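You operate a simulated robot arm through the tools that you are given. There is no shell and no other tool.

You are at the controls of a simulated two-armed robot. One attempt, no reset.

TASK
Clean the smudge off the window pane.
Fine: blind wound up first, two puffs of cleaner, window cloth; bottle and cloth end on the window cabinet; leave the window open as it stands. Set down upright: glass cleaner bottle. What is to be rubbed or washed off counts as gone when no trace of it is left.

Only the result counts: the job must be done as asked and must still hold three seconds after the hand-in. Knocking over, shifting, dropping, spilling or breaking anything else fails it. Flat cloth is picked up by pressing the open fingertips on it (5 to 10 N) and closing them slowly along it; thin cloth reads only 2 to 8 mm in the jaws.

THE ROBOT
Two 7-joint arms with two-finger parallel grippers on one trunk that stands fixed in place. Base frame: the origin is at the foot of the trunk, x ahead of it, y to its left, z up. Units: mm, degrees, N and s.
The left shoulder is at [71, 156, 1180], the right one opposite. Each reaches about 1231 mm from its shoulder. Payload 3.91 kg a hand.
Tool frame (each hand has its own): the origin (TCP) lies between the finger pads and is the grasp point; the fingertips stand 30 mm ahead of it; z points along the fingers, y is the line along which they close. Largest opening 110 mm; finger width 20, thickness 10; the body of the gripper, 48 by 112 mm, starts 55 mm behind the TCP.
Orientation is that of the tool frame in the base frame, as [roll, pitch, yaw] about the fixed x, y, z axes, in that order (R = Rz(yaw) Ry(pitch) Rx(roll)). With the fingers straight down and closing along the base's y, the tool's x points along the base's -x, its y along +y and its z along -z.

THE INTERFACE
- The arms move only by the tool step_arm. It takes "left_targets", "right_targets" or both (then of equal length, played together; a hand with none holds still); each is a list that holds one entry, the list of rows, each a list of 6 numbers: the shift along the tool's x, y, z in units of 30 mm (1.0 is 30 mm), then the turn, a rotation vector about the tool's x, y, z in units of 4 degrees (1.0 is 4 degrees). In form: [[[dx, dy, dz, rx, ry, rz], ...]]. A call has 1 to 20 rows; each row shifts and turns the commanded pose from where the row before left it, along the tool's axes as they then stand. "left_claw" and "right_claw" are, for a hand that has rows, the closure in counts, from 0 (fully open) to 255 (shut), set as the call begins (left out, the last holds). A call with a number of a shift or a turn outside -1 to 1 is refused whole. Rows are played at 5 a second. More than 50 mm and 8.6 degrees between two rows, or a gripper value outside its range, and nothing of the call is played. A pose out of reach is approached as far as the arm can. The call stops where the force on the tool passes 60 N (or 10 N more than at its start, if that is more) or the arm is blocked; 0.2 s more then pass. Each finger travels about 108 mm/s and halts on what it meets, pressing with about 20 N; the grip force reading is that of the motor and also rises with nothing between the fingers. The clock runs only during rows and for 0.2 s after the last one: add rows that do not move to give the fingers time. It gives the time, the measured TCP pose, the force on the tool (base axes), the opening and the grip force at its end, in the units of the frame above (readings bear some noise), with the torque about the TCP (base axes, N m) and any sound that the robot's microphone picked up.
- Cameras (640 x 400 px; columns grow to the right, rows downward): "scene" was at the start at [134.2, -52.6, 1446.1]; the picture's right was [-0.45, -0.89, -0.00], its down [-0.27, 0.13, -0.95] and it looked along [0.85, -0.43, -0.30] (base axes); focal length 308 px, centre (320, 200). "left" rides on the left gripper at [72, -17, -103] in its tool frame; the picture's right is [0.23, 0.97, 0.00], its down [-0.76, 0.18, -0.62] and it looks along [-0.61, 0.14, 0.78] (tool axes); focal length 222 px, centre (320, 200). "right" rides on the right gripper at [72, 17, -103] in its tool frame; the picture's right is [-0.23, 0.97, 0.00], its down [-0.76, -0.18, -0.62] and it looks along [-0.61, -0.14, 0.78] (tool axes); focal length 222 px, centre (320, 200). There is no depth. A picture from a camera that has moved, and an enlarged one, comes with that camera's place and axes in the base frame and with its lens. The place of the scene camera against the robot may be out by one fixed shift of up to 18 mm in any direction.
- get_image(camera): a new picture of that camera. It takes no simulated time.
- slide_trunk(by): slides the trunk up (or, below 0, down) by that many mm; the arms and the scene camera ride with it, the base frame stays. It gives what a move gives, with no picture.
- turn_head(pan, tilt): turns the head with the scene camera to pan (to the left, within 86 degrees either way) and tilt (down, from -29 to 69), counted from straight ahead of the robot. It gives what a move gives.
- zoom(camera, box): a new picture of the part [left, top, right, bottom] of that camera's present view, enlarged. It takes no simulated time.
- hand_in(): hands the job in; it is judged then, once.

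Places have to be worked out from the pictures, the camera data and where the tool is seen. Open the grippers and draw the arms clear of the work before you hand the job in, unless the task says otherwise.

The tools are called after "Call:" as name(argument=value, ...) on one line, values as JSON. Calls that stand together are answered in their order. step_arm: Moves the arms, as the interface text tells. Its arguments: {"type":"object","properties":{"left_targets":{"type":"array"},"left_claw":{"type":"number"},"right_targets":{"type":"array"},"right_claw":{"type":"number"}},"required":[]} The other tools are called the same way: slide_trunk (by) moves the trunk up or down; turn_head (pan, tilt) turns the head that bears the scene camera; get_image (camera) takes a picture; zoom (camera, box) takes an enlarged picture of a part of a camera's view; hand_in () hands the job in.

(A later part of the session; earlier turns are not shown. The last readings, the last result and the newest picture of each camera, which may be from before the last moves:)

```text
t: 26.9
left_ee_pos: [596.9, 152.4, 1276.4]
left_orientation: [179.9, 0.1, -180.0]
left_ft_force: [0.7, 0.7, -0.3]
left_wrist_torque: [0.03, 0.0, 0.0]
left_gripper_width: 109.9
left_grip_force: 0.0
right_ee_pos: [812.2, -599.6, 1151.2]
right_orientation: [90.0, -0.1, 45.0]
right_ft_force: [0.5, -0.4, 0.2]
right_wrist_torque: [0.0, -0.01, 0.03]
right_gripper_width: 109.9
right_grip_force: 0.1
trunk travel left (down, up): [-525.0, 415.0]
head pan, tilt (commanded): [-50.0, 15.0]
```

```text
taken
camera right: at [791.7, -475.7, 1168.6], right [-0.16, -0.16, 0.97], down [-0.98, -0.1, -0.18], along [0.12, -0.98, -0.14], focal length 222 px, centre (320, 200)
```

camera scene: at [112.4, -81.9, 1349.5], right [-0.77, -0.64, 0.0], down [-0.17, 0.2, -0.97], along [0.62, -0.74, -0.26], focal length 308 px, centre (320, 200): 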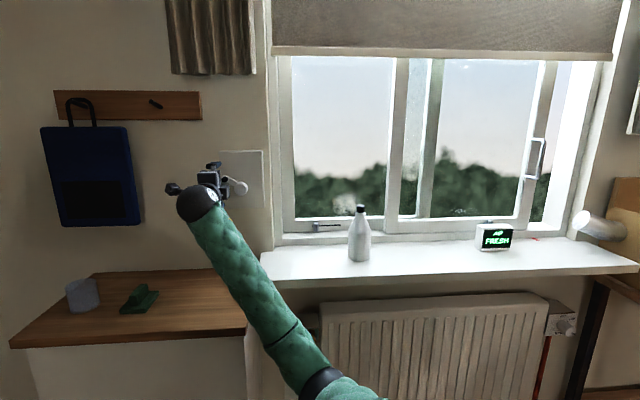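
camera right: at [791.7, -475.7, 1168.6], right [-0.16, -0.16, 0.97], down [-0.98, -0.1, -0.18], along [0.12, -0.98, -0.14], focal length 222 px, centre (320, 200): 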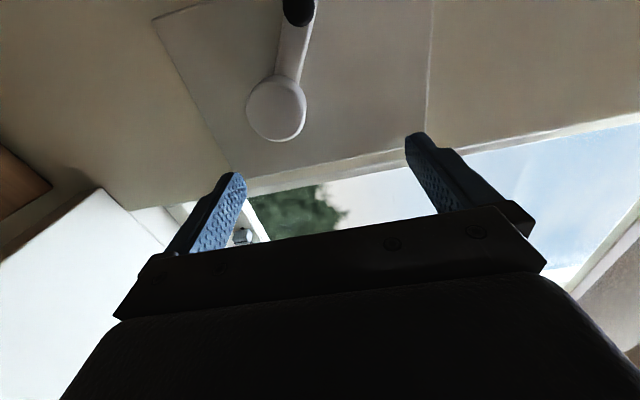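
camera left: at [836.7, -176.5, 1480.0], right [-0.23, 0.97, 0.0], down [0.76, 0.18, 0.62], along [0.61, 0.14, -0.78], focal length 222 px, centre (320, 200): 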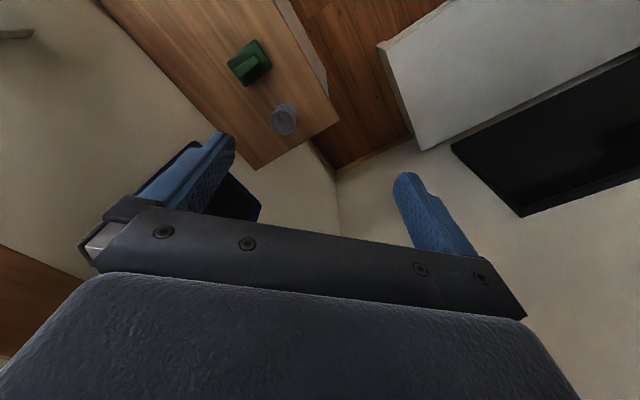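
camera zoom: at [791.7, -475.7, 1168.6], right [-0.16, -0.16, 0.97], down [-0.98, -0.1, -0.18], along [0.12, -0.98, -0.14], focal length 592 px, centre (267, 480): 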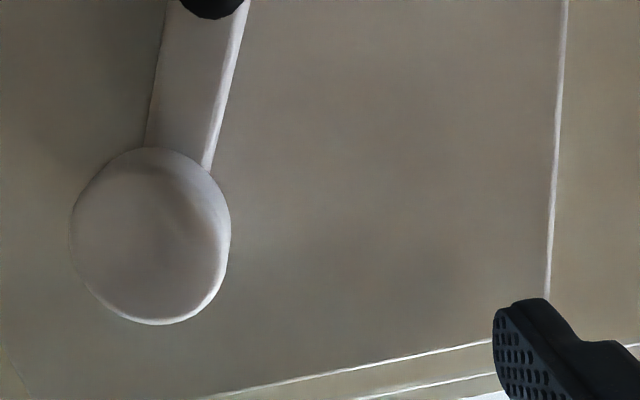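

From the two wrist views: hub front near n 1038, u 189, z 1132; knob near n 1050, u 232, z 1160, plate near n 1088. I take two more views at different heights to sharpen this.

Call:
step_arm(right_targets=[[[1, -0.6, 0, 0, 0, 0], [1, -0.6, 0, 0, 0, 0], [0.2, -0.6, 0, 0, 0, 0], [0, 0, 0, 0, 0, 0]]])

Call:
zoom(camera="right", box=[260, 30, 460, 180])

Call:
step_arm(right_targets=[[[0, 1, 0, 0, 0, 0], [0, 1, 0, 0, 0, 0], [0, 1, 0, 0, 0, 0], [0, 0, 0, 0, 0, 0]]])

Call:
zoom(camera="right", box=[160, 60, 360, 210])

```text
t: 27.9
left_ee_pos: [595.1, 154.2, 1276.8]
left_orientation: [180.0, 0.0, -180.0]
left_ft_force: [-0.2, -0.3, -0.3]
left_wrist_torque: [0.02, 0.02, 0.0]
left_gripper_width: 110.1
left_grip_force: 0.1
right_ee_pos: [861.1, -554.3, 1097.4]
right_orientation: [89.9, 0.0, 45.0]
right_ft_force: [-0.9, -0.8, -0.7]
right_wrist_torque: [0.01, 0.0, 0.0]
right_gripper_width: 109.9
right_grip_force: 0.0
trunk travel left (down, up): [-525.0, 415.0]
head pan, tilt (commanded): [-50.0, 15.0]
```

```text
2.67 times, centred on (360, 105) of right
camera zoom: at [839.0, -428.8, 1114.8], right [-0.16, -0.16, 0.97], down [-0.98, -0.1, -0.18], along [0.12, -0.98, -0.14], focal length 592 px, centre (213, 453)
```

zoom: 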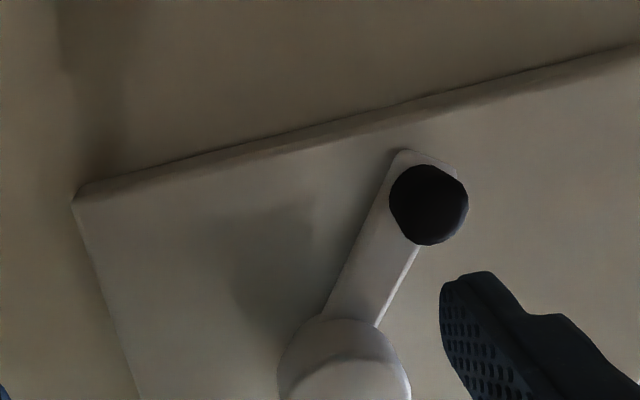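

```text
t: 28.9
left_ee_pos: [596.3, 152.9, 1275.1]
left_orientation: [-180.0, -0.1, -179.9]
left_ft_force: [-0.2, 0.4, -0.4]
left_wrist_torque: [0.02, -0.02, 0.0]
left_gripper_width: 109.8
left_grip_force: 0.0
right_ee_pos: [861.0, -554.4, 1187.9]
right_orientation: [90.1, 0.1, 45.0]
right_ft_force: [0.7, 0.4, 0.9]
right_wrist_torque: [-0.01, 0.03, 0.02]
right_gripper_width: 110.1
right_grip_force: 0.0
trunk travel left (down, up): [-525.0, 415.0]
head pan, tilt (commanded): [-50.0, 15.0]
```

```text
2.67 times, centred on (260, 135) of right
camera zoom: at [838.7, -429.8, 1204.6], right [-0.16, -0.16, 0.97], down [-0.98, -0.1, -0.18], along [0.12, -0.98, -0.14], focal length 592 px, centre (480, 373)
```

zoom: 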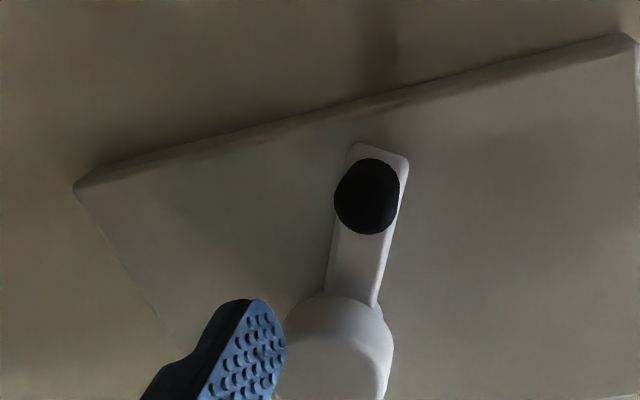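

Triangulation agrees: knob front at n 1055, u 232, z 1160; hub axis at u 187, z 1132 (radius about 53 mm). I narrow the jaws to about 45 mm and line the hand up in front of the knob.

Call:
step_arm(right_targets=[[[0.507, -0.93, 0, 0, 0, 0], [0, 0, 0, 0, 0, 0], [0, 0, 0.4, 0, 0, 0], [0, 0, 0, 0, 0, 0]]], right_claw=150)

Call:
get_image(camera="right")

Call:
zoom(camera="right", box=[240, 90, 440, 240])

```text
t: 29.9
left_ee_pos: [596.2, 153.5, 1275.4]
left_orientation: [180.0, 0.0, -180.0]
left_ft_force: [-0.6, -1.1, 0.3]
left_wrist_torque: [0.0, 0.01, -0.01]
left_gripper_width: 109.9
left_grip_force: 0.0
right_ee_pos: [878.7, -551.2, 1159.4]
right_orientation: [90.1, 0.1, 45.0]
right_ft_force: [0.1, -0.2, -0.9]
right_wrist_torque: [0.01, -0.01, 0.02]
right_gripper_width: 45.4
right_grip_force: 0.0
trunk travel left (down, up): [-525.0, 415.0]
head pan, tilt (commanded): [-50.0, 15.0]
```

```text
taken
camera right: at [857.0, -426.9, 1177.7], right [-0.16, -0.16, 0.97], down [-0.98, -0.1, -0.18], along [0.12, -0.98, -0.14], focal length 222 px, centre (320, 200)
```

right: 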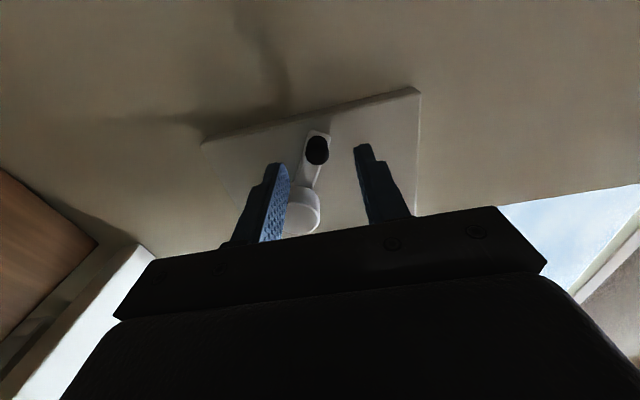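

```text
2.67 times, centred on (340, 165) of right
camera zoom: at [857.0, -426.9, 1177.7], right [-0.16, -0.16, 0.97], down [-0.98, -0.1, -0.18], along [0.12, -0.98, -0.14], focal length 592 px, centre (267, 293)
```

zoom: 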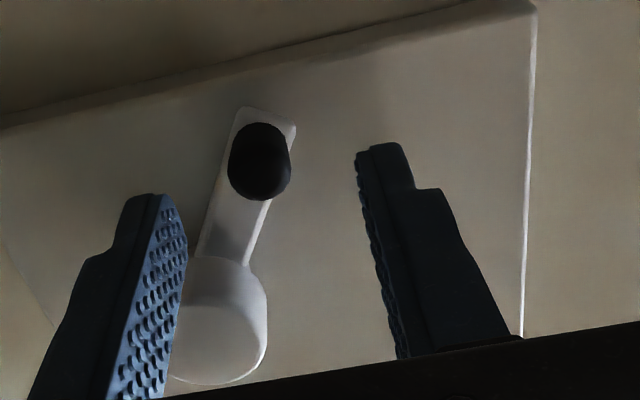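

The knob sits centred in front of the jaws (u 230, z 1159). I go forward 23 mm and close on it.

Call:
step_arm(right_targets=[[[0, 0, 0.4, 0, 0, 0], [0, 0, 0.37, 0, 0, 0], [0, 0, 0, 0, 0, 0]]])

Call:
zoom(camera="right", box=[240, 90, 440, 240])

```text
t: 30.7
left_ee_pos: [597.2, 153.1, 1276.5]
left_orientation: [180.0, 0.0, -179.9]
left_ft_force: [-0.1, -0.1, 0.2]
left_wrist_torque: [0.01, -0.02, 0.0]
left_gripper_width: 109.7
left_grip_force: 0.0
right_ee_pos: [896.1, -567.6, 1160.1]
right_orientation: [90.0, 0.1, 44.9]
right_ft_force: [0.7, 0.4, 0.5]
right_wrist_torque: [0.02, 0.01, 0.0]
right_gripper_width: 45.3
right_grip_force: 0.0
trunk travel left (down, up): [-525.0, 415.0]
head pan, tilt (commanded): [-50.0, 15.0]
```

```text
2.67 times, centred on (340, 165) of right
camera zoom: at [874.1, -443.2, 1177.6], right [-0.16, -0.16, 0.97], down [-0.98, -0.1, -0.18], along [0.12, -0.98, -0.14], focal length 592 px, centre (267, 293)
```

zoom: 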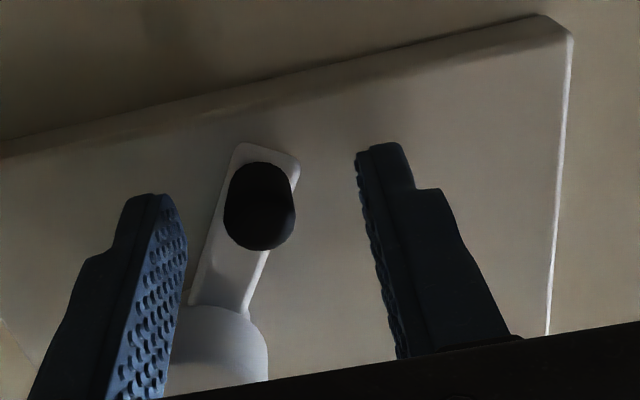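

Fingertips now overlap the knob (no contact force). I close the jaws on it.

Call:
step_arm(right_targets=[[[0, 0, 0, 0, 0, 0], [0, 0, 0, 0, 0, 0], [0, 0, 0, 0, 0, 0], [0, 0, 0, 0, 0, 0]]], right_claw=255)

Call:
zoom(camera="right", box=[240, 90, 440, 240])

```text
t: 31.7
left_ee_pos: [597.2, 154.7, 1276.2]
left_orientation: [180.0, 0.0, -179.9]
left_ft_force: [-0.4, 1.5, -0.6]
left_wrist_torque: [0.03, 0.0, 0.0]
left_gripper_width: 110.1
left_grip_force: 0.0
right_ee_pos: [898.3, -566.7, 1157.7]
right_orientation: [90.2, 0.1, 45.0]
right_ft_force: [-3.8, 15.2, -18.4]
right_wrist_torque: [0.79, -0.75, -0.34]
right_gripper_width: 27.3
right_grip_force: 45.0
trunk travel left (down, up): [-525.0, 415.0]
head pan, tilt (commanded): [-50.0, 15.0]
```

```text
2.67 times, centred on (340, 165) of right
camera zoom: at [875.5, -441.9, 1176.2], right [-0.16, -0.16, 0.97], down [-0.98, -0.1, -0.18], along [0.12, -0.98, -0.14], focal length 592 px, centre (267, 293)
```

zoom: 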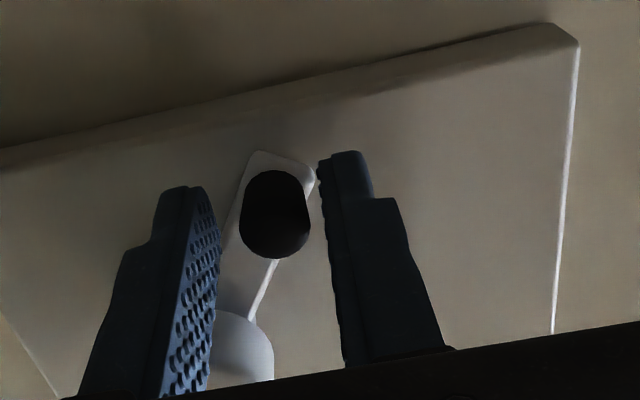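

The jaws stopped at 27 mm with a sideways force: the fingertips bite on the crank arm, too deep. I open again, pull back about 9 mm and close on the knob only.

Call:
step_arm(right_targets=[[[0, 0, 0, 0, 0, 0], [0, 0, 0, 0, 0, 0], [0, 0, -0.3, 0, 0, 0], [0, 0, 0, 0, 0, 0]]], right_claw=150)

Call:
zoom(camera="right", box=[240, 90, 440, 240])

Call:
step_arm(right_targets=[[[0, 0, 0, 0, 0, 0], [0, 0, 0, 0, 0, 0], [0, 0, 0, 0, 0, 0], [0, 0, 0, 0, 0, 0]]], right_claw=200)

Call:
zoom(camera="right", box=[240, 90, 440, 240])

```text
t: 32.7
left_ee_pos: [595.9, 152.7, 1275.5]
left_orientation: [180.0, -0.1, 180.0]
left_ft_force: [0.2, -0.1, -0.6]
left_wrist_torque: [0.02, -0.06, 0.01]
left_gripper_width: 110.1
left_grip_force: 0.0
right_ee_pos: [889.8, -562.3, 1160.4]
right_orientation: [89.9, 0.0, 44.8]
right_ft_force: [-0.3, -0.5, -0.6]
right_wrist_torque: [-0.02, 0.03, -0.01]
right_gripper_width: 45.2
right_grip_force: 0.0
trunk travel left (down, up): [-525.0, 415.0]
head pan, tilt (commanded): [-50.0, 15.0]
```

```text
2.67 times, centred on (340, 165) of right
camera zoom: at [867.8, -437.3, 1177.1], right [-0.16, -0.16, 0.97], down [-0.98, -0.1, -0.18], along [0.12, -0.98, -0.14], focal length 592 px, centre (267, 293)
```

zoom: 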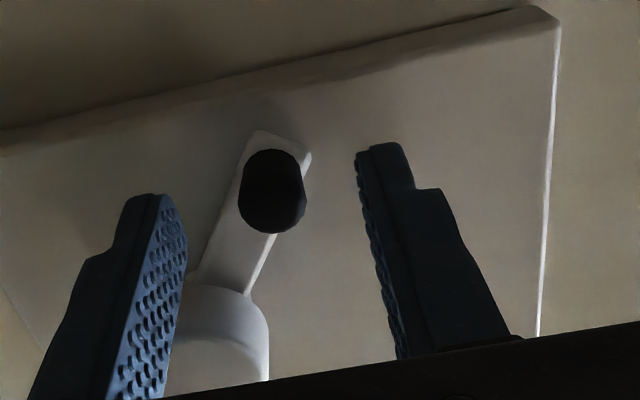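

```text
t: 33.7
left_ee_pos: [597.0, 153.2, 1275.2]
left_orientation: [-180.0, 0.0, -179.9]
left_ft_force: [-0.1, 0.2, -0.3]
left_wrist_torque: [-0.02, 0.03, 0.0]
left_gripper_width: 109.8
left_grip_force: 0.0
right_ee_pos: [890.8, -559.5, 1158.8]
right_orientation: [90.1, 0.1, 44.9]
right_ft_force: [-5.1, 16.7, -18.0]
right_wrist_torque: [1.14, -0.28, -0.34]
right_gripper_width: 27.4
right_grip_force: 45.1
trunk travel left (down, up): [-525.0, 415.0]
head pan, tilt (commanded): [-50.0, 15.0]
```

```text
2.67 times, centred on (340, 165) of right
camera zoom: at [869.1, -435.4, 1176.2], right [-0.16, -0.16, 0.97], down [-0.98, -0.1, -0.18], along [0.12, -0.98, -0.14], focal length 592 px, centre (267, 293)
```

zoom: 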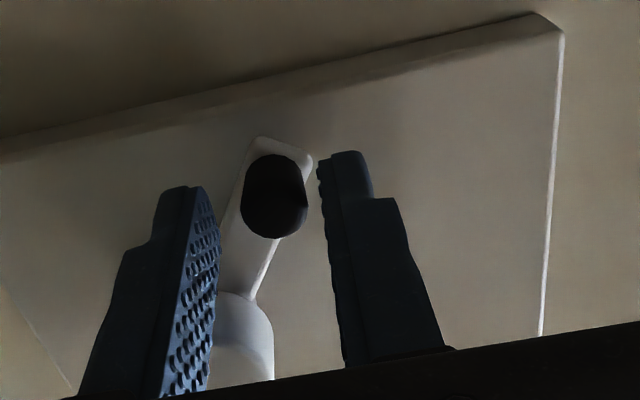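

Width stopped at 27 mm again with a twisting load, which fits the slanted crank arm being pinched rather than the 17 mm knob. I open, retreat another 9 mm and try again.

Call:
step_arm(right_targets=[[[0, 0, 0, 0, 0, 0], [0, 0, -0.3, 0, 0, 0], [0, 0, 0, 0, 0, 0]]], right_claw=150)

Call:
step_arm(right_targets=[[[0, 0, 0, 0, 0, 0], [0, 0, 0, 0, 0, 0], [0, 0, 0, 0, 0, 0], [0, 0, 0, 0, 0, 0]]], right_claw=225)

Call:
zoom(camera="right", box=[240, 90, 440, 240])

```text
t: 34.5
left_ee_pos: [597.5, 152.8, 1276.4]
left_orientation: [-179.9, 0.1, -180.0]
left_ft_force: [0.7, 0.6, -0.3]
left_wrist_torque: [-0.01, -0.04, -0.02]
left_gripper_width: 110.2
left_grip_force: 0.2
right_ee_pos: [882.9, -555.9, 1159.3]
right_orientation: [90.0, 0.0, 45.0]
right_ft_force: [-0.7, -0.7, 0.2]
right_wrist_torque: [-0.02, 0.0, 0.01]
right_gripper_width: 45.2
right_grip_force: 0.0
trunk travel left (down, up): [-525.0, 415.0]
head pan, tilt (commanded): [-50.0, 15.0]
```

```text
t: 35.5
left_ee_pos: [596.2, 153.6, 1275.4]
left_orientation: [179.9, 0.0, -179.9]
left_ft_force: [0.3, 0.1, -0.3]
left_wrist_torque: [0.0, 0.0, -0.02]
left_gripper_width: 110.1
left_grip_force: 0.1
right_ee_pos: [883.1, -555.2, 1159.6]
right_orientation: [90.0, 0.0, 45.0]
right_ft_force: [-0.2, -0.2, -0.5]
right_wrist_torque: [0.01, 0.03, -0.01]
right_gripper_width: 13.2
right_grip_force: 0.0
trunk travel left (down, up): [-525.0, 415.0]
head pan, tilt (commanded): [-50.0, 15.0]
```

```text
2.67 times, centred on (340, 165) of right
camera zoom: at [861.5, -430.3, 1177.1], right [-0.16, -0.16, 0.97], down [-0.98, -0.1, -0.18], along [0.12, -0.98, -0.14], focal length 592 px, centre (267, 293)
```

zoom: 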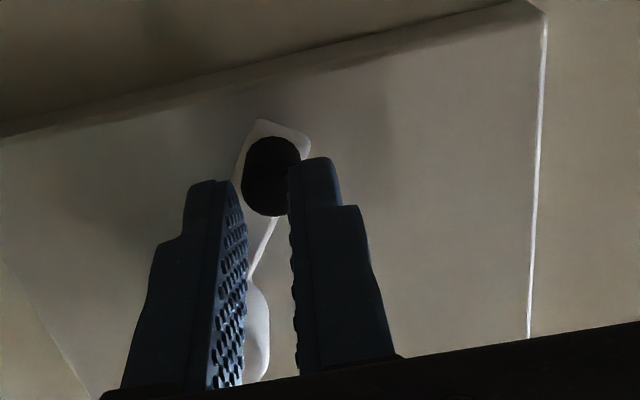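

At this depth the jaws close to 13 mm without touching anything: the fingertips are just short of the knob. I open, go in 5 mm and try again.

Call:
step_arm(right_targets=[[[0, 0, 0, 0, 0, 0], [0, 0, 0.17, 0, 0, 0], [0, 0, 0, 0, 0, 0]]], right_claw=150)

Call:
step_arm(right_targets=[[[0, 0, 0, 0, 0, 0], [0, 0, 0, 0, 0, 0], [0, 0, 0, 0, 0, 0], [0, 0, 0, 0, 0, 0]]], right_claw=225)

Call:
zoom(camera="right", box=[240, 90, 440, 240])

```text
t: 36.3
left_ee_pos: [597.0, 153.4, 1275.1]
left_orientation: [180.0, 0.0, 180.0]
left_ft_force: [-0.6, 1.0, -0.4]
left_wrist_torque: [0.01, 0.02, 0.0]
left_gripper_width: 110.3
left_grip_force: 0.1
right_ee_pos: [887.6, -560.3, 1158.1]
right_orientation: [90.0, -0.1, 44.9]
right_ft_force: [-0.1, 0.1, -0.8]
right_wrist_torque: [0.0, 0.01, -0.01]
right_gripper_width: 45.4
right_grip_force: 0.0
trunk travel left (down, up): [-525.0, 415.0]
head pan, tilt (commanded): [-50.0, 15.0]
```

```text
t: 37.3
left_ee_pos: [597.4, 153.4, 1273.2]
left_orientation: [180.0, -0.1, -179.9]
left_ft_force: [0.7, -0.1, 0.2]
left_wrist_torque: [-0.03, 0.03, 0.01]
left_gripper_width: 110.1
left_grip_force: 0.1
right_ee_pos: [888.3, -556.5, 1157.1]
right_orientation: [90.1, 0.1, 45.1]
right_ft_force: [-3.8, 18.1, -17.2]
right_wrist_torque: [1.27, -0.24, -0.16]
right_gripper_width: 27.1
right_grip_force: 45.5
trunk travel left (down, up): [-525.0, 415.0]
head pan, tilt (commanded): [-50.0, 15.0]
```

```text
2.67 times, centred on (340, 165) of right
camera zoom: at [866.7, -432.6, 1175.6], right [-0.16, -0.16, 0.97], down [-0.98, -0.1, -0.18], along [0.12, -0.98, -0.14], focal length 592 px, centre (267, 293)
```

zoom: 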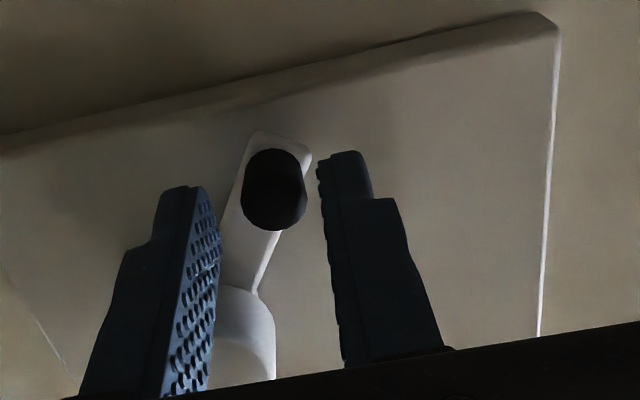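

Jaws again stop at 27 mm once past n≈1050; the forces fit a knob that is fixed to a free-turning crank and pinched askew. I'll turn the crank by pushing instead: open, back out, close the fingers into a pusher and place it just behind the knob.

Call:
step_arm(right_targets=[[[0, 0, 0, 0, 0, 0], [0, 0, -0.4, 0, 0, 0], [0, 0, -0.4, 0, 0, 0], [0, 0, 0, 0, 0, 0]]], right_claw=150)

Call:
zoom(camera="right", box=[240, 90, 440, 240])

Call:
step_arm(right_targets=[[[0.28, -0.9, 0, 0, 0, 0], [0, 0, 0, 0, 0, 0], [0, 0, 0, 0, 0, 0]]], right_claw=255)

Call:
zoom(camera="right", box=[240, 90, 440, 240])

```text
t: 38.3
left_ee_pos: [597.0, 154.1, 1275.7]
left_orientation: [180.0, 0.1, 179.9]
left_ft_force: [-0.2, -0.5, -0.5]
left_wrist_torque: [-0.02, -0.03, 0.0]
left_gripper_width: 109.7
left_grip_force: 0.0
right_ee_pos: [871.2, -540.8, 1160.2]
right_orientation: [90.2, 0.0, 44.9]
right_ft_force: [0.0, -0.6, 0.8]
right_wrist_torque: [-0.02, 0.05, 0.0]
right_gripper_width: 45.4
right_grip_force: 0.0
trunk travel left (down, up): [-525.0, 415.0]
head pan, tilt (commanded): [-50.0, 15.0]
```

```text
2.67 times, centred on (340, 165) of right
camera zoom: at [848.6, -417.0, 1177.1], right [-0.16, -0.16, 0.97], down [-0.98, -0.1, -0.18], along [0.12, -0.98, -0.14], focal length 592 px, centre (267, 293)
```

zoom: 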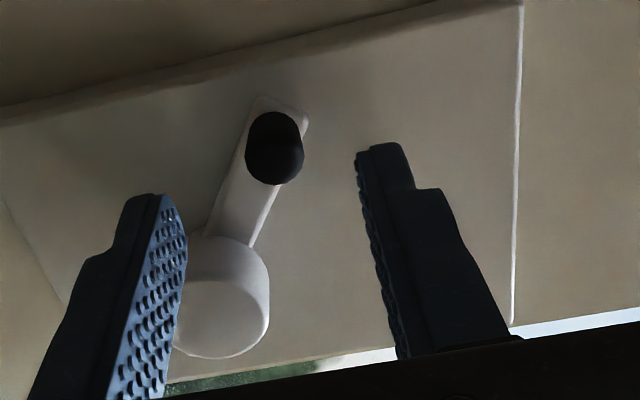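

```text
t: 39.1
left_ee_pos: [597.5, 153.3, 1275.9]
left_orientation: [-180.0, -0.1, 180.0]
left_ft_force: [-0.1, 0.9, 0.0]
left_wrist_torque: [0.01, -0.02, 0.0]
left_gripper_width: 110.0
left_grip_force: 0.0
right_ee_pos: [876.3, -535.5, 1133.3]
right_orientation: [89.9, 0.0, 45.0]
right_ft_force: [1.0, -1.4, 0.2]
right_wrist_torque: [0.0, -0.01, -0.01]
right_gripper_width: 0.0
right_grip_force: 20.0
trunk travel left (down, up): [-525.0, 415.0]
head pan, tilt (commanded): [-50.0, 15.0]
```

```text
2.67 times, centred on (340, 165) of right
camera zoom: at [854.6, -410.5, 1150.5], right [-0.16, -0.16, 0.97], down [-0.98, -0.1, -0.18], along [0.12, -0.98, -0.14], focal length 592 px, centre (267, 293)
```

zoom: 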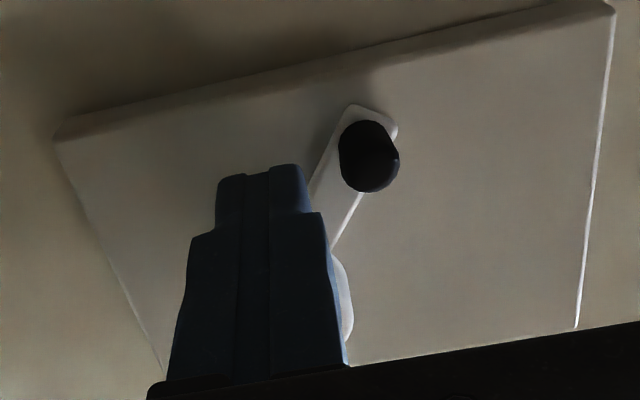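

The closed fingers now sit just below-left of the knob's swing path. I push them in to knob depth and swing a quarter circle clockwise (as I face the wall), then see which way the blind goes.

Call:
step_arm(right_targets=[[[0, 0, 0.55, 0, 0, 0], [0, 0, 0.55, 0, 0, 0], [0, 0, 0, 0, 0, 0]]])

Call:
step_arm(right_targets=[[[-0.0864, 0.546, 0, 0, 0, 0], [-0.2511, 0.4926, 0, 0, 0, 0], [-0.3909, 0.3909, 0, 0, 0, 0], [-0.4926, 0.2511, 0, 0, 0, 0], [-0.546, 0.0864, 0, 0, 0, 0]]])

Call:
get_image(camera="right")

Call:
get_image(camera="scene")

```text
t: 39.9
left_ee_pos: [597.3, 152.7, 1274.5]
left_orientation: [180.0, 0.0, 180.0]
left_ft_force: [0.4, 0.5, 0.2]
left_wrist_torque: [-0.01, 0.02, 0.0]
left_gripper_width: 110.0
left_grip_force: 0.0
right_ee_pos: [900.3, -558.4, 1132.6]
right_orientation: [90.0, -0.1, 44.9]
right_ft_force: [-0.5, 0.2, -0.6]
right_wrist_torque: [0.01, -0.01, 0.03]
right_gripper_width: 0.1
right_grip_force: 19.6
trunk travel left (down, up): [-525.0, 415.0]
head pan, tilt (commanded): [-50.0, 15.0]
```

```text
t: 41.1
left_ee_pos: [596.8, 152.7, 1276.4]
left_orientation: [-179.9, -0.1, -179.9]
left_ft_force: [-1.1, 0.1, -0.6]
left_wrist_torque: [0.01, -0.02, 0.04]
left_gripper_width: 110.1
left_grip_force: 0.0
right_ee_pos: [861.5, -596.5, 1185.5]
right_orientation: [90.0, -0.1, 45.0]
right_ft_force: [-0.2, 0.3, -1.0]
right_wrist_torque: [-0.01, -0.01, -0.06]
right_gripper_width: 0.2
right_grip_force: 20.2
trunk travel left (down, up): [-525.0, 415.0]
head pan, tilt (commanded): [-50.0, 15.0]
```

```text
taken
camera right: at [840.4, -471.8, 1202.8], right [-0.16, -0.16, 0.97], down [-0.98, -0.1, -0.18], along [0.12, -0.98, -0.14], focal length 222 px, centre (320, 200)
```

right: 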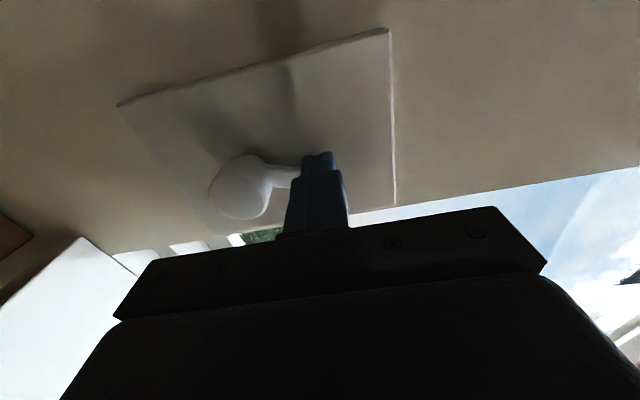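

```text
taken
camera scene: at [110.8, -82.0, 1349.7], right [-0.77, -0.64, 0.0], down [-0.17, 0.2, -0.97], along [0.62, -0.74, -0.26], focal length 308 px, centre (320, 200)
```

scene: 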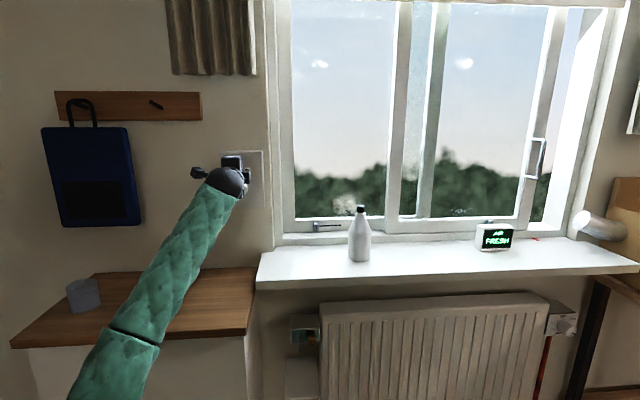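

The blind rose a lot with this quarter turn, so clockwise is up. I tilt the head up to see how much blind is still down.

Call:
turn_head(pan=-50, tilt=-12)

Call:
get_image(camera="scene")

```text
t: 42.0
left_ee_pos: [596.8, 152.7, 1276.0]
left_orientation: [179.9, 0.0, -179.9]
left_ft_force: [0.1, -0.9, -1.1]
left_wrist_torque: [0.0, -0.03, -0.03]
left_gripper_width: 110.1
left_grip_force: 0.0
right_ee_pos: [862.9, -596.4, 1184.7]
right_orientation: [90.0, 0.1, 45.1]
right_ft_force: [0.1, 0.2, 1.0]
right_wrist_torque: [0.0, 0.0, 0.0]
right_gripper_width: 0.0
right_grip_force: 19.9
trunk travel left (down, up): [-525.0, 415.0]
head pan, tilt (commanded): [-50.0, -12.0]
```

```text
taken
camera scene: at [104.1, -73.8, 1391.9], right [-0.77, -0.64, 0.0], down [0.13, -0.16, -0.98], along [0.63, -0.75, 0.21], focal length 308 px, centre (320, 200)
```

scene: 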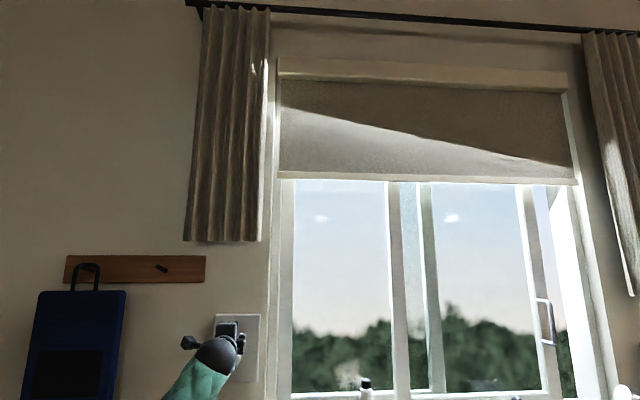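

The roller still holds about 100 px of blind; the quarter turn took about 50 px. I push on clockwise for half a turn more.

Call:
step_arm(right_targets=[[[-0.546, -0.0864, 0, 0, 0, 0], [-0.4926, -0.2511, 0, 0, 0, 0], [-0.3909, -0.3909, 0, 0, 0, 0], [-0.2511, -0.4926, 0, 0, 0, 0], [-0.0864, -0.546, 0, 0, 0, 0]]])

Call:
get_image(camera="scene")

Call:
get_image(camera="right")

```text
t: 43.2
left_ee_pos: [597.5, 152.3, 1276.0]
left_orientation: [179.9, -0.1, -180.0]
left_ft_force: [0.4, -0.7, -0.2]
left_wrist_torque: [0.0, -0.01, 0.01]
left_gripper_width: 110.0
left_grip_force: 0.0
right_ee_pos: [823.3, -635.1, 1131.4]
right_orientation: [90.0, -0.1, 44.9]
right_ft_force: [-0.7, -0.2, 0.0]
right_wrist_torque: [0.02, -0.01, -0.03]
right_gripper_width: 0.0
right_grip_force: 19.6
trunk travel left (down, up): [-525.0, 415.0]
head pan, tilt (commanded): [-50.0, -12.0]
```

```text
taken
camera scene: at [104.2, -73.8, 1392.0], right [-0.77, -0.64, 0.0], down [0.13, -0.16, -0.98], along [0.63, -0.75, 0.21], focal length 308 px, centre (320, 200)
```

scene: 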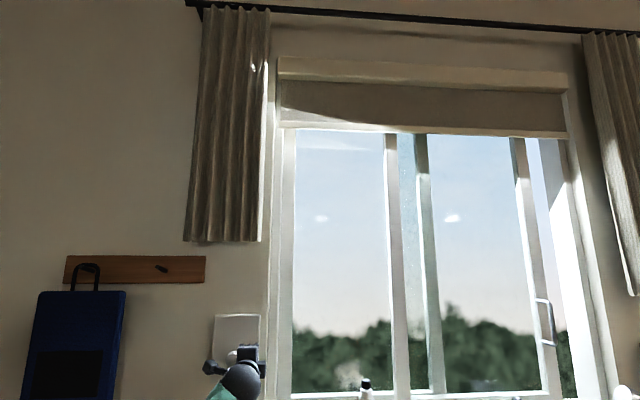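

```text
taken
camera right: at [802.6, -509.8, 1149.2], right [-0.16, -0.16, 0.97], down [-0.98, -0.1, -0.18], along [0.12, -0.98, -0.14], focal length 222 px, centre (320, 200)
```

right: 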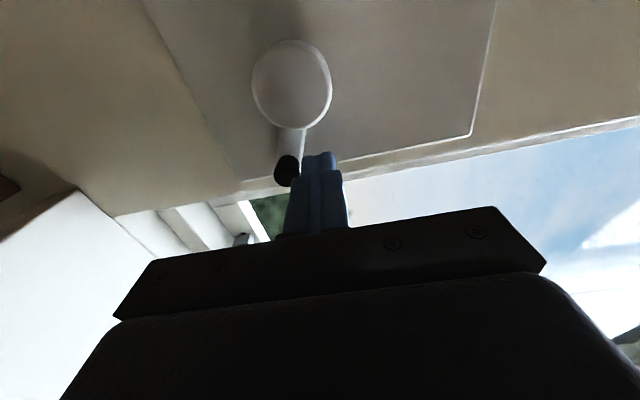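

Another quarter turn took up 50 px more; about 50 px remain. I continue with the next quarter turn.

Call:
step_arm(right_targets=[[[0.0864, -0.546, 0, 0, 0, 0], [0.2511, -0.4926, 0, 0, 0, 0], [0.3909, -0.3909, 0, 0, 0, 0], [0.4926, -0.2511, 0, 0, 0, 0], [0.546, -0.0864, 0, 0, 0, 0]]])

Call:
get_image(camera="scene")

Call:
get_image(camera="right")

```text
t: 44.5
left_ee_pos: [593.1, 153.1, 1276.9]
left_orientation: [179.9, 0.1, -179.8]
left_ft_force: [1.0, 1.1, -0.2]
left_wrist_torque: [-0.01, 0.09, -0.02]
left_gripper_width: 109.9
left_grip_force: 0.1
right_ee_pos: [848.0, -610.5, 1082.8]
right_orientation: [89.5, -0.1, 43.4]
right_ft_force: [-43.3, -49.3, 4.4]
right_wrist_torque: [0.46, 0.17, -1.22]
right_gripper_width: 0.0
right_grip_force: 20.3
trunk travel left (down, up): [-525.0, 415.0]
head pan, tilt (commanded): [-50.0, -12.0]
stopped in row 5 (right hand): the force on the tool passed its limit at 63 N (the readings are from after the stop); the commanded pose is now the measured one
```

```text
taken
camera scene: at [100.8, -77.2, 1392.0], right [-0.77, -0.64, 0.0], down [0.13, -0.16, -0.98], along [0.63, -0.75, 0.21], focal length 308 px, centre (320, 200)
```

scene: 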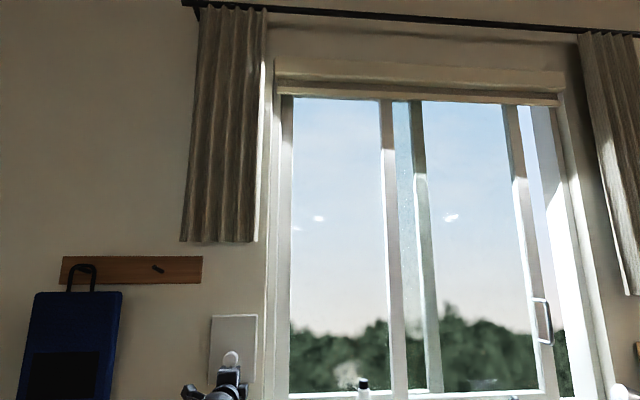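

```text
taken
camera right: at [829.4, -485.0, 1099.0], right [-0.17, -0.15, 0.97], down [-0.98, -0.07, -0.18], along [0.1, -0.99, -0.14], focal length 222 px, centre (320, 200)
```

right: 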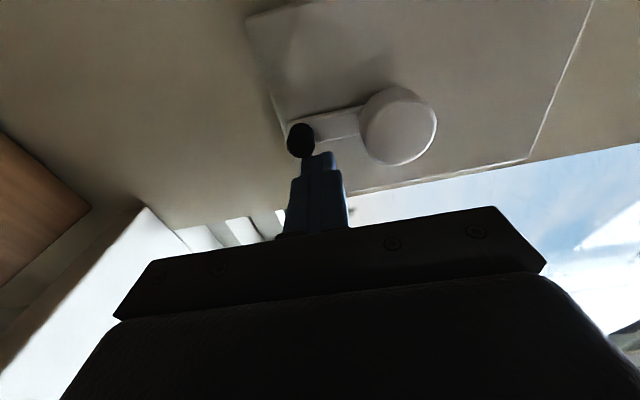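

The force limit tripped as the crank met its end stop and the blind is fully wound up. I back the pusher off gently and pull away from the wall, then check that the blind stays up.

Call:
step_arm(right_targets=[[[-0.2, 0.03, 0, 0, 0, 0], [-0.2, 0.03, 0, 0, 0, 0], [0, 0, -0.7, 0, 0, 0], [0, 0, -0.8, 0, 0, 0], [0, 0, -0.8, 0, 0, 0], [0, 0, 0, 0, 0, 0]]])

Call:
get_image(camera="scene")

Call:
zoom(camera="scene", box=[260, 50, 580, 120])

Call:
get_image(camera="right")

```text
t: 45.9
left_ee_pos: [595.2, 155.4, 1275.1]
left_orientation: [180.0, -0.1, -179.9]
left_ft_force: [0.8, 0.3, -0.6]
left_wrist_torque: [-0.01, -0.01, -0.02]
left_gripper_width: 110.0
left_grip_force: 0.0
right_ee_pos: [797.2, -567.7, 1094.6]
right_orientation: [88.9, -0.3, 43.7]
right_ft_force: [0.6, 0.0, 0.7]
right_wrist_torque: [0.02, 0.03, 0.03]
right_gripper_width: 0.2
right_grip_force: 20.4
trunk travel left (down, up): [-525.0, 415.0]
head pan, tilt (commanded): [-50.0, -12.0]
```

```text
taken
camera scene: at [104.1, -72.9, 1392.0], right [-0.77, -0.64, 0.0], down [0.13, -0.16, -0.98], along [0.63, -0.75, 0.21], focal length 308 px, centre (320, 200)
```

scene: 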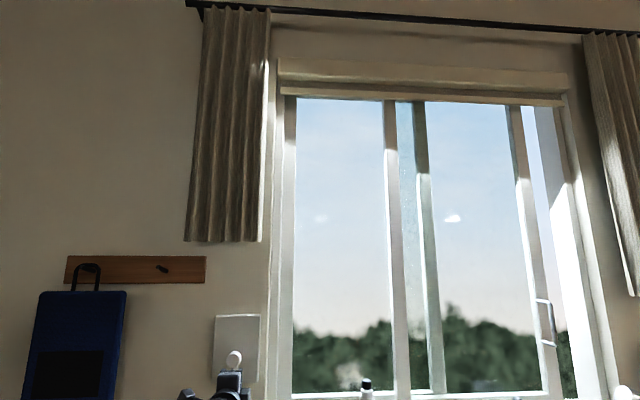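

```text
2.00 times, centred on (420, 85) of scene
camera zoom: at [104.1, -72.9, 1392.0], right [-0.77, -0.64, 0.0], down [0.13, -0.16, -0.98], along [0.63, -0.75, 0.21], focal length 617 px, centre (120, 430)
```

zoom: 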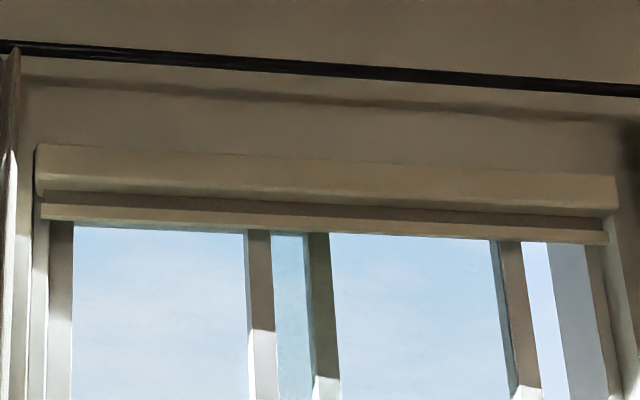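

```text
taken
camera right: at [777.1, -441.9, 1111.9], right [-0.18, -0.15, 0.97], down [-0.98, -0.08, -0.19], along [0.1, -0.99, -0.13], focal length 222 px, centre (320, 200)
```

right: 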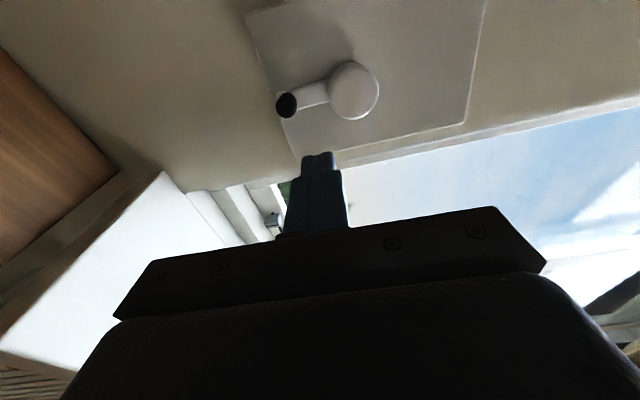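

The blind sits fully wound at its stop and the crank stays put. Next I bring the hand back along the wall toward the smudge (fingers still at the pane) to measure the pane and smudge with the wrist camera, straightening the small tilt left from the stop.

Call:
step_arm(right_targets=[[[0, 0, 0, 0.275, 0.325, -0.075], [-0.925, 0.354, 0, 0, 0, 0], [-0.925, 0.354, 0, 0, 0, 0], [-0.925, 0.354, 0, 0, 0, 0], [-0.925, 0.354, 0, 0, 0, 0], [-0.925, 0.354, 0, 0, 0, 0], [-0.925, 0.354, 0, 0, 0, 0], [-0.925, 0.354, 0, 0, 0, 0], [-0.925, 0.354, 0, 0, 0, 0], [0, 0, 0, 0, 0, 0]]], right_claw=255)

Call:
get_image(camera="right")

Call:
zoom(camera="right", box=[120, 60, 320, 210])

```text
t: 48.1
left_ee_pos: [595.6, 156.4, 1274.8]
left_orientation: [-179.9, 0.0, -179.8]
left_ft_force: [0.2, 0.9, 1.1]
left_wrist_torque: [0.03, 0.0, -0.02]
left_gripper_width: 109.8
left_grip_force: 0.0
right_ee_pos: [645.7, -720.0, 1170.3]
right_orientation: [91.0, 0.3, 45.7]
right_ft_force: [0.2, 0.5, -0.3]
right_wrist_torque: [-0.03, 0.02, -0.02]
right_gripper_width: 0.0
right_grip_force: 20.2
trunk travel left (down, up): [-525.0, 415.0]
head pan, tilt (commanded): [-50.0, -12.0]
```

```text
taken
camera right: at [622.8, -595.8, 1187.1], right [-0.14, -0.17, 0.97], down [-0.98, -0.11, -0.16], along [0.13, -0.98, -0.15], focal length 222 px, centre (320, 200)
```

right: 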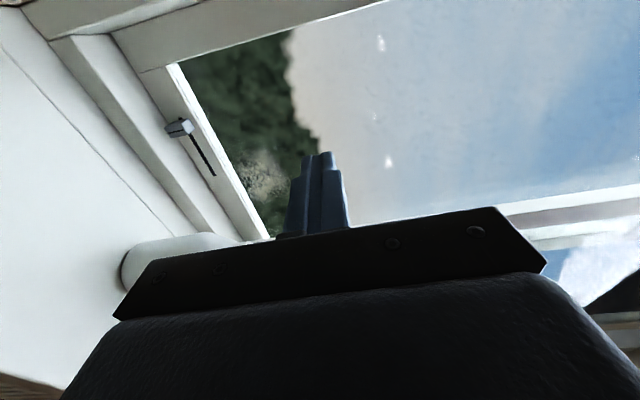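

```text
2.67 times, centred on (220, 135) of right
camera zoom: at [622.8, -595.8, 1187.1], right [-0.14, -0.17, 0.97], down [-0.98, -0.11, -0.16], along [0.13, -0.98, -0.15], focal length 592 px, centre (587, 373)
```

zoom: 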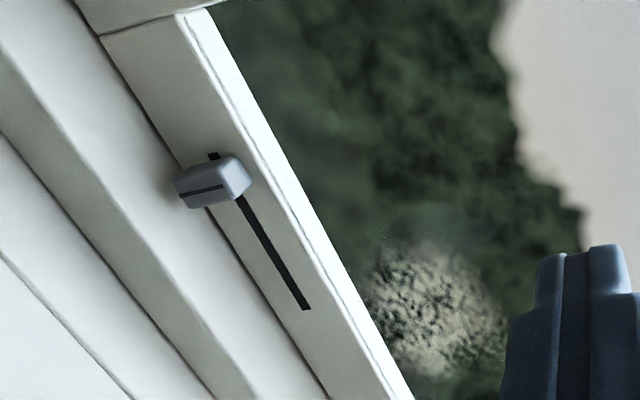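

Pane is near n 1200, smudge centre near u -168, z 1036 with radius about 45 mm; the cap top is near n 1031, u -177, z 1082. I now turn the hand back to fingers-down before going over the cap.

Call:
step_arm(right_targets=[[[0, 0, 0, 1, 0, 0], [0, 0, 0, 1, 0, 0], [0, 0, 0, 1, 0, 0], [0, 0, 0, 1, 0, 0], [0, 0, 0, 1, 0, 0], [0, 0, 0, 1, 0, 0], [0, 0, 0, 1, 0, 0], [0, 0, 0, 1, 0, 0], [0, 0, 0, 1, 0, 0], [0, 0, 0, 1, 0, 0], [0, 0, 0, 1, 0, 0], [0, 0, 0, 1, 0, 0], [0, 0, 0, 1, 0, 0], [0, 0, 0, 1, 0, 0], [0, 0, 0, 1, 0, 0], [0, 0, 0, 1, 0, 0], [0, 0, 0, 1, 0, 0], [0, 0, 0, 1, 0, 0], [0, 0, 0, 1, 0, 0], [0, 0, 0, 1, 0, 0]]])

Call:
turn_head(pan=-50, tilt=15)

Call:
step_arm(right_targets=[[[0, 0, 0, 1, 0, 0], [0, 0, 0, 1, 0, 0], [0, 0, 0, 0.25, 0.075, 0.175], [0, 0, 0, 0, 0, 0]]])

Call:
get_image(camera="right")

Call:
get_image(camera="scene")

```text
t: 52.3
left_ee_pos: [595.8, 155.3, 1275.5]
left_orientation: [-180.0, -0.1, -179.9]
left_ft_force: [0.0, 0.3, 0.5]
left_wrist_torque: [-0.01, -0.02, -0.01]
left_gripper_width: 110.3
left_grip_force: 0.0
right_ee_pos: [645.9, -719.7, 1168.0]
right_orientation: [170.9, 0.2, 45.6]
right_ft_force: [-0.4, -0.6, -0.1]
right_wrist_torque: [-0.01, 0.02, 0.02]
right_gripper_width: 0.0
right_grip_force: 19.4
trunk travel left (down, up): [-525.0, 415.0]
head pan, tilt (commanded): [-50.0, -12.0]
```

```text
t: 53.2
left_ee_pos: [595.0, 154.2, 1276.1]
left_orientation: [180.0, 0.0, -179.8]
left_ft_force: [0.2, 0.7, 0.0]
left_wrist_torque: [0.01, 0.0, 0.01]
left_gripper_width: 110.0
left_grip_force: 0.2
right_ee_pos: [645.2, -719.8, 1167.6]
right_orientation: [170.8, 0.4, 45.8]
right_ft_force: [0.0, 0.7, 0.2]
right_wrist_torque: [-0.02, -0.02, 0.0]
right_gripper_width: 0.0
right_grip_force: 19.8
trunk travel left (down, up): [-525.0, 415.0]
head pan, tilt (commanded): [-50.0, 15.0]
```

```text
t: 54.2
left_ee_pos: [596.1, 155.0, 1276.0]
left_orientation: [-179.9, 0.0, -179.8]
left_ft_force: [-0.5, -0.4, 0.1]
left_wrist_torque: [0.01, -0.02, 0.04]
left_gripper_width: 109.9
left_grip_force: 0.1
right_ee_pos: [646.2, -719.9, 1167.3]
right_orientation: [179.9, 0.0, 45.0]
right_ft_force: [-0.9, 0.8, -0.7]
right_wrist_torque: [0.01, 0.0, 0.02]
right_gripper_width: 0.0
right_grip_force: 20.5
trunk travel left (down, up): [-525.0, 415.0]
head pan, tilt (commanded): [-50.0, 15.0]
```

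```text
taken
camera right: at [709.1, -679.7, 1271.8], right [0.53, -0.85, 0.0], down [-0.67, -0.41, 0.62], along [-0.53, -0.33, -0.78], focal length 222 px, centre (320, 200)
```

right: 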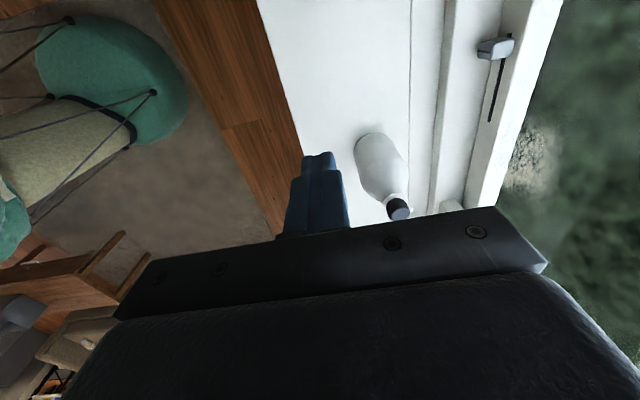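

```text
taken
camera scene: at [110.9, -81.9, 1349.7], right [-0.77, -0.64, 0.0], down [-0.17, 0.2, -0.97], along [0.62, -0.74, -0.26], focal length 308 px, centre (320, 200)
```

scene: 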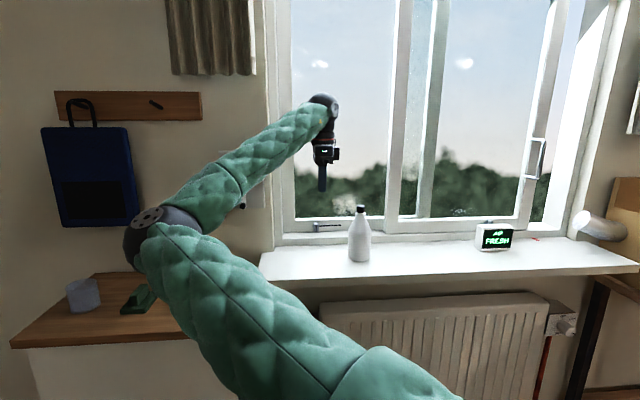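

Now the hand points straight down beside the bottle. I zoom in on the cap to fix its position exactly.

Call:
zoom(camera="right", box=[340, 110, 460, 230])

Call:
zoom(camera="right", box=[460, 80, 640, 230])

```text
3.33 times, centred on (400, 170) of right
camera zoom: at [709.1, -679.7, 1271.8], right [0.53, -0.85, 0.0], down [-0.67, -0.41, 0.62], along [-0.53, -0.33, -0.78], focal length 740 px, centre (53, 300)
```

zoom: 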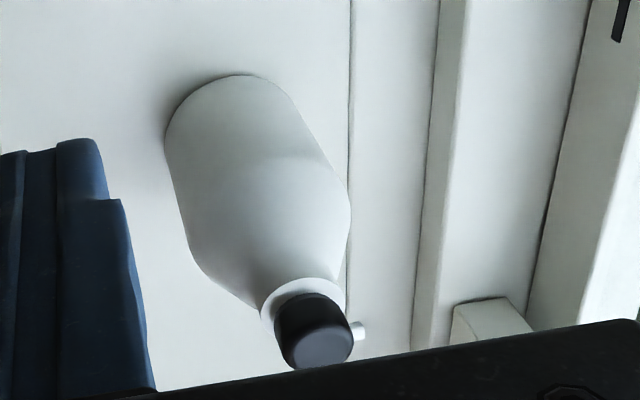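

```text
2.67 times, centred on (550, 155) of right
camera zoom: at [709.1, -679.7, 1271.8], right [0.53, -0.85, 0.0], down [-0.67, -0.41, 0.62], along [-0.53, -0.33, -0.78], focal length 592 px, centre (-293, 320)
```

zoom: 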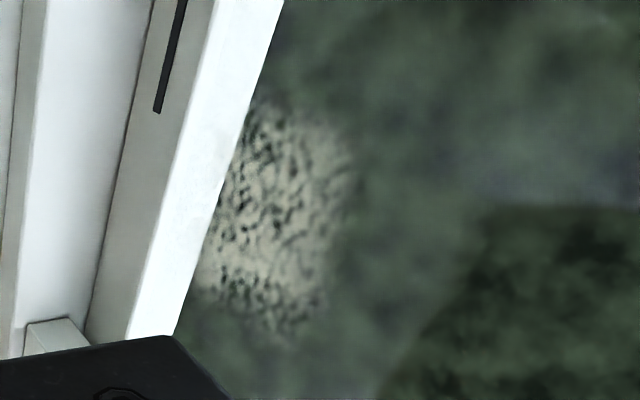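

Combining the views gives cap top at about n 1034.5, u -175.5, z 1077. I move the closed fingers to 25 mm above it.

Call:
step_arm(right_targets=[[[-0.823, 0.457, 0, 0, 0, 0], [-0.823, 0.457, 0.2, 0, 0, 0], [-0.823, 0.457, 0.2, 0, 0, 0], [-0.823, 0.457, 0.3, 0, 0, 0], [-0.823, 0.457, 0.467, 0, 0, 0], [0, 0, 0, 0, 0, 0]]])

Call:
get_image(camera="right")

Call:
zoom(camera="right", box=[240, 80, 400, 240])

Call:
get_image(camera="scene")

```text
t: 55.6
left_ee_pos: [596.2, 156.2, 1275.4]
left_orientation: [179.9, 0.1, -179.7]
left_ft_force: [0.1, -0.2, 0.3]
left_wrist_torque: [-0.03, -0.01, 0.0]
left_gripper_width: 109.9
left_grip_force: 0.0
right_ee_pos: [606.5, -856.0, 1134.1]
right_orientation: [179.8, -0.1, 45.0]
right_ft_force: [0.7, 0.4, 0.3]
right_wrist_torque: [-0.01, 0.02, 0.02]
right_gripper_width: 0.1
right_grip_force: 20.0
trunk travel left (down, up): [-525.0, 415.0]
head pan, tilt (commanded): [-50.0, 15.0]
```

```text
taken
camera right: at [670.4, -815.2, 1237.5], right [0.53, -0.85, 0.0], down [-0.67, -0.41, 0.62], along [-0.53, -0.33, -0.78], focal length 222 px, centre (320, 200)
```

right: 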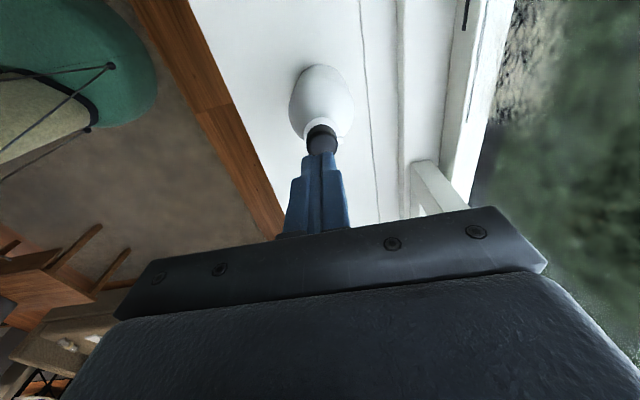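

```text
2.50 times, centred on (320, 160) of right
camera zoom: at [670.4, -815.2, 1237.5], right [0.53, -0.85, 0.0], down [-0.67, -0.41, 0.62], along [-0.53, -0.33, -0.78], focal length 555 px, centre (320, 300)
```

zoom: 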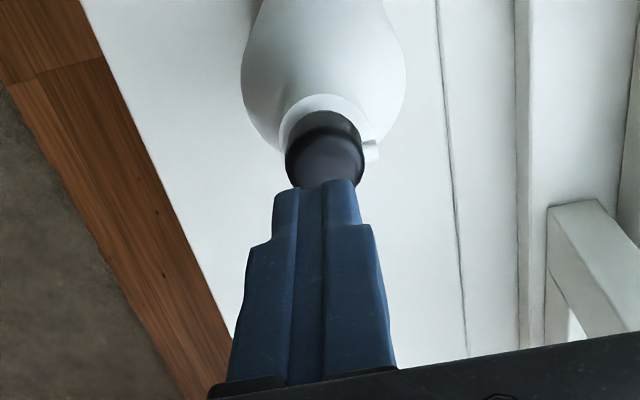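

```text
taken
camera scene: at [110.8, -81.0, 1349.8], right [-0.77, -0.64, 0.0], down [-0.17, 0.2, -0.97], along [0.62, -0.74, -0.26], focal length 308 px, centre (320, 200)
```

scene: 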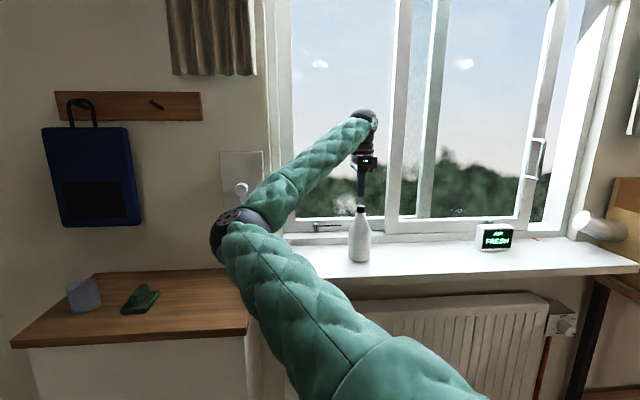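

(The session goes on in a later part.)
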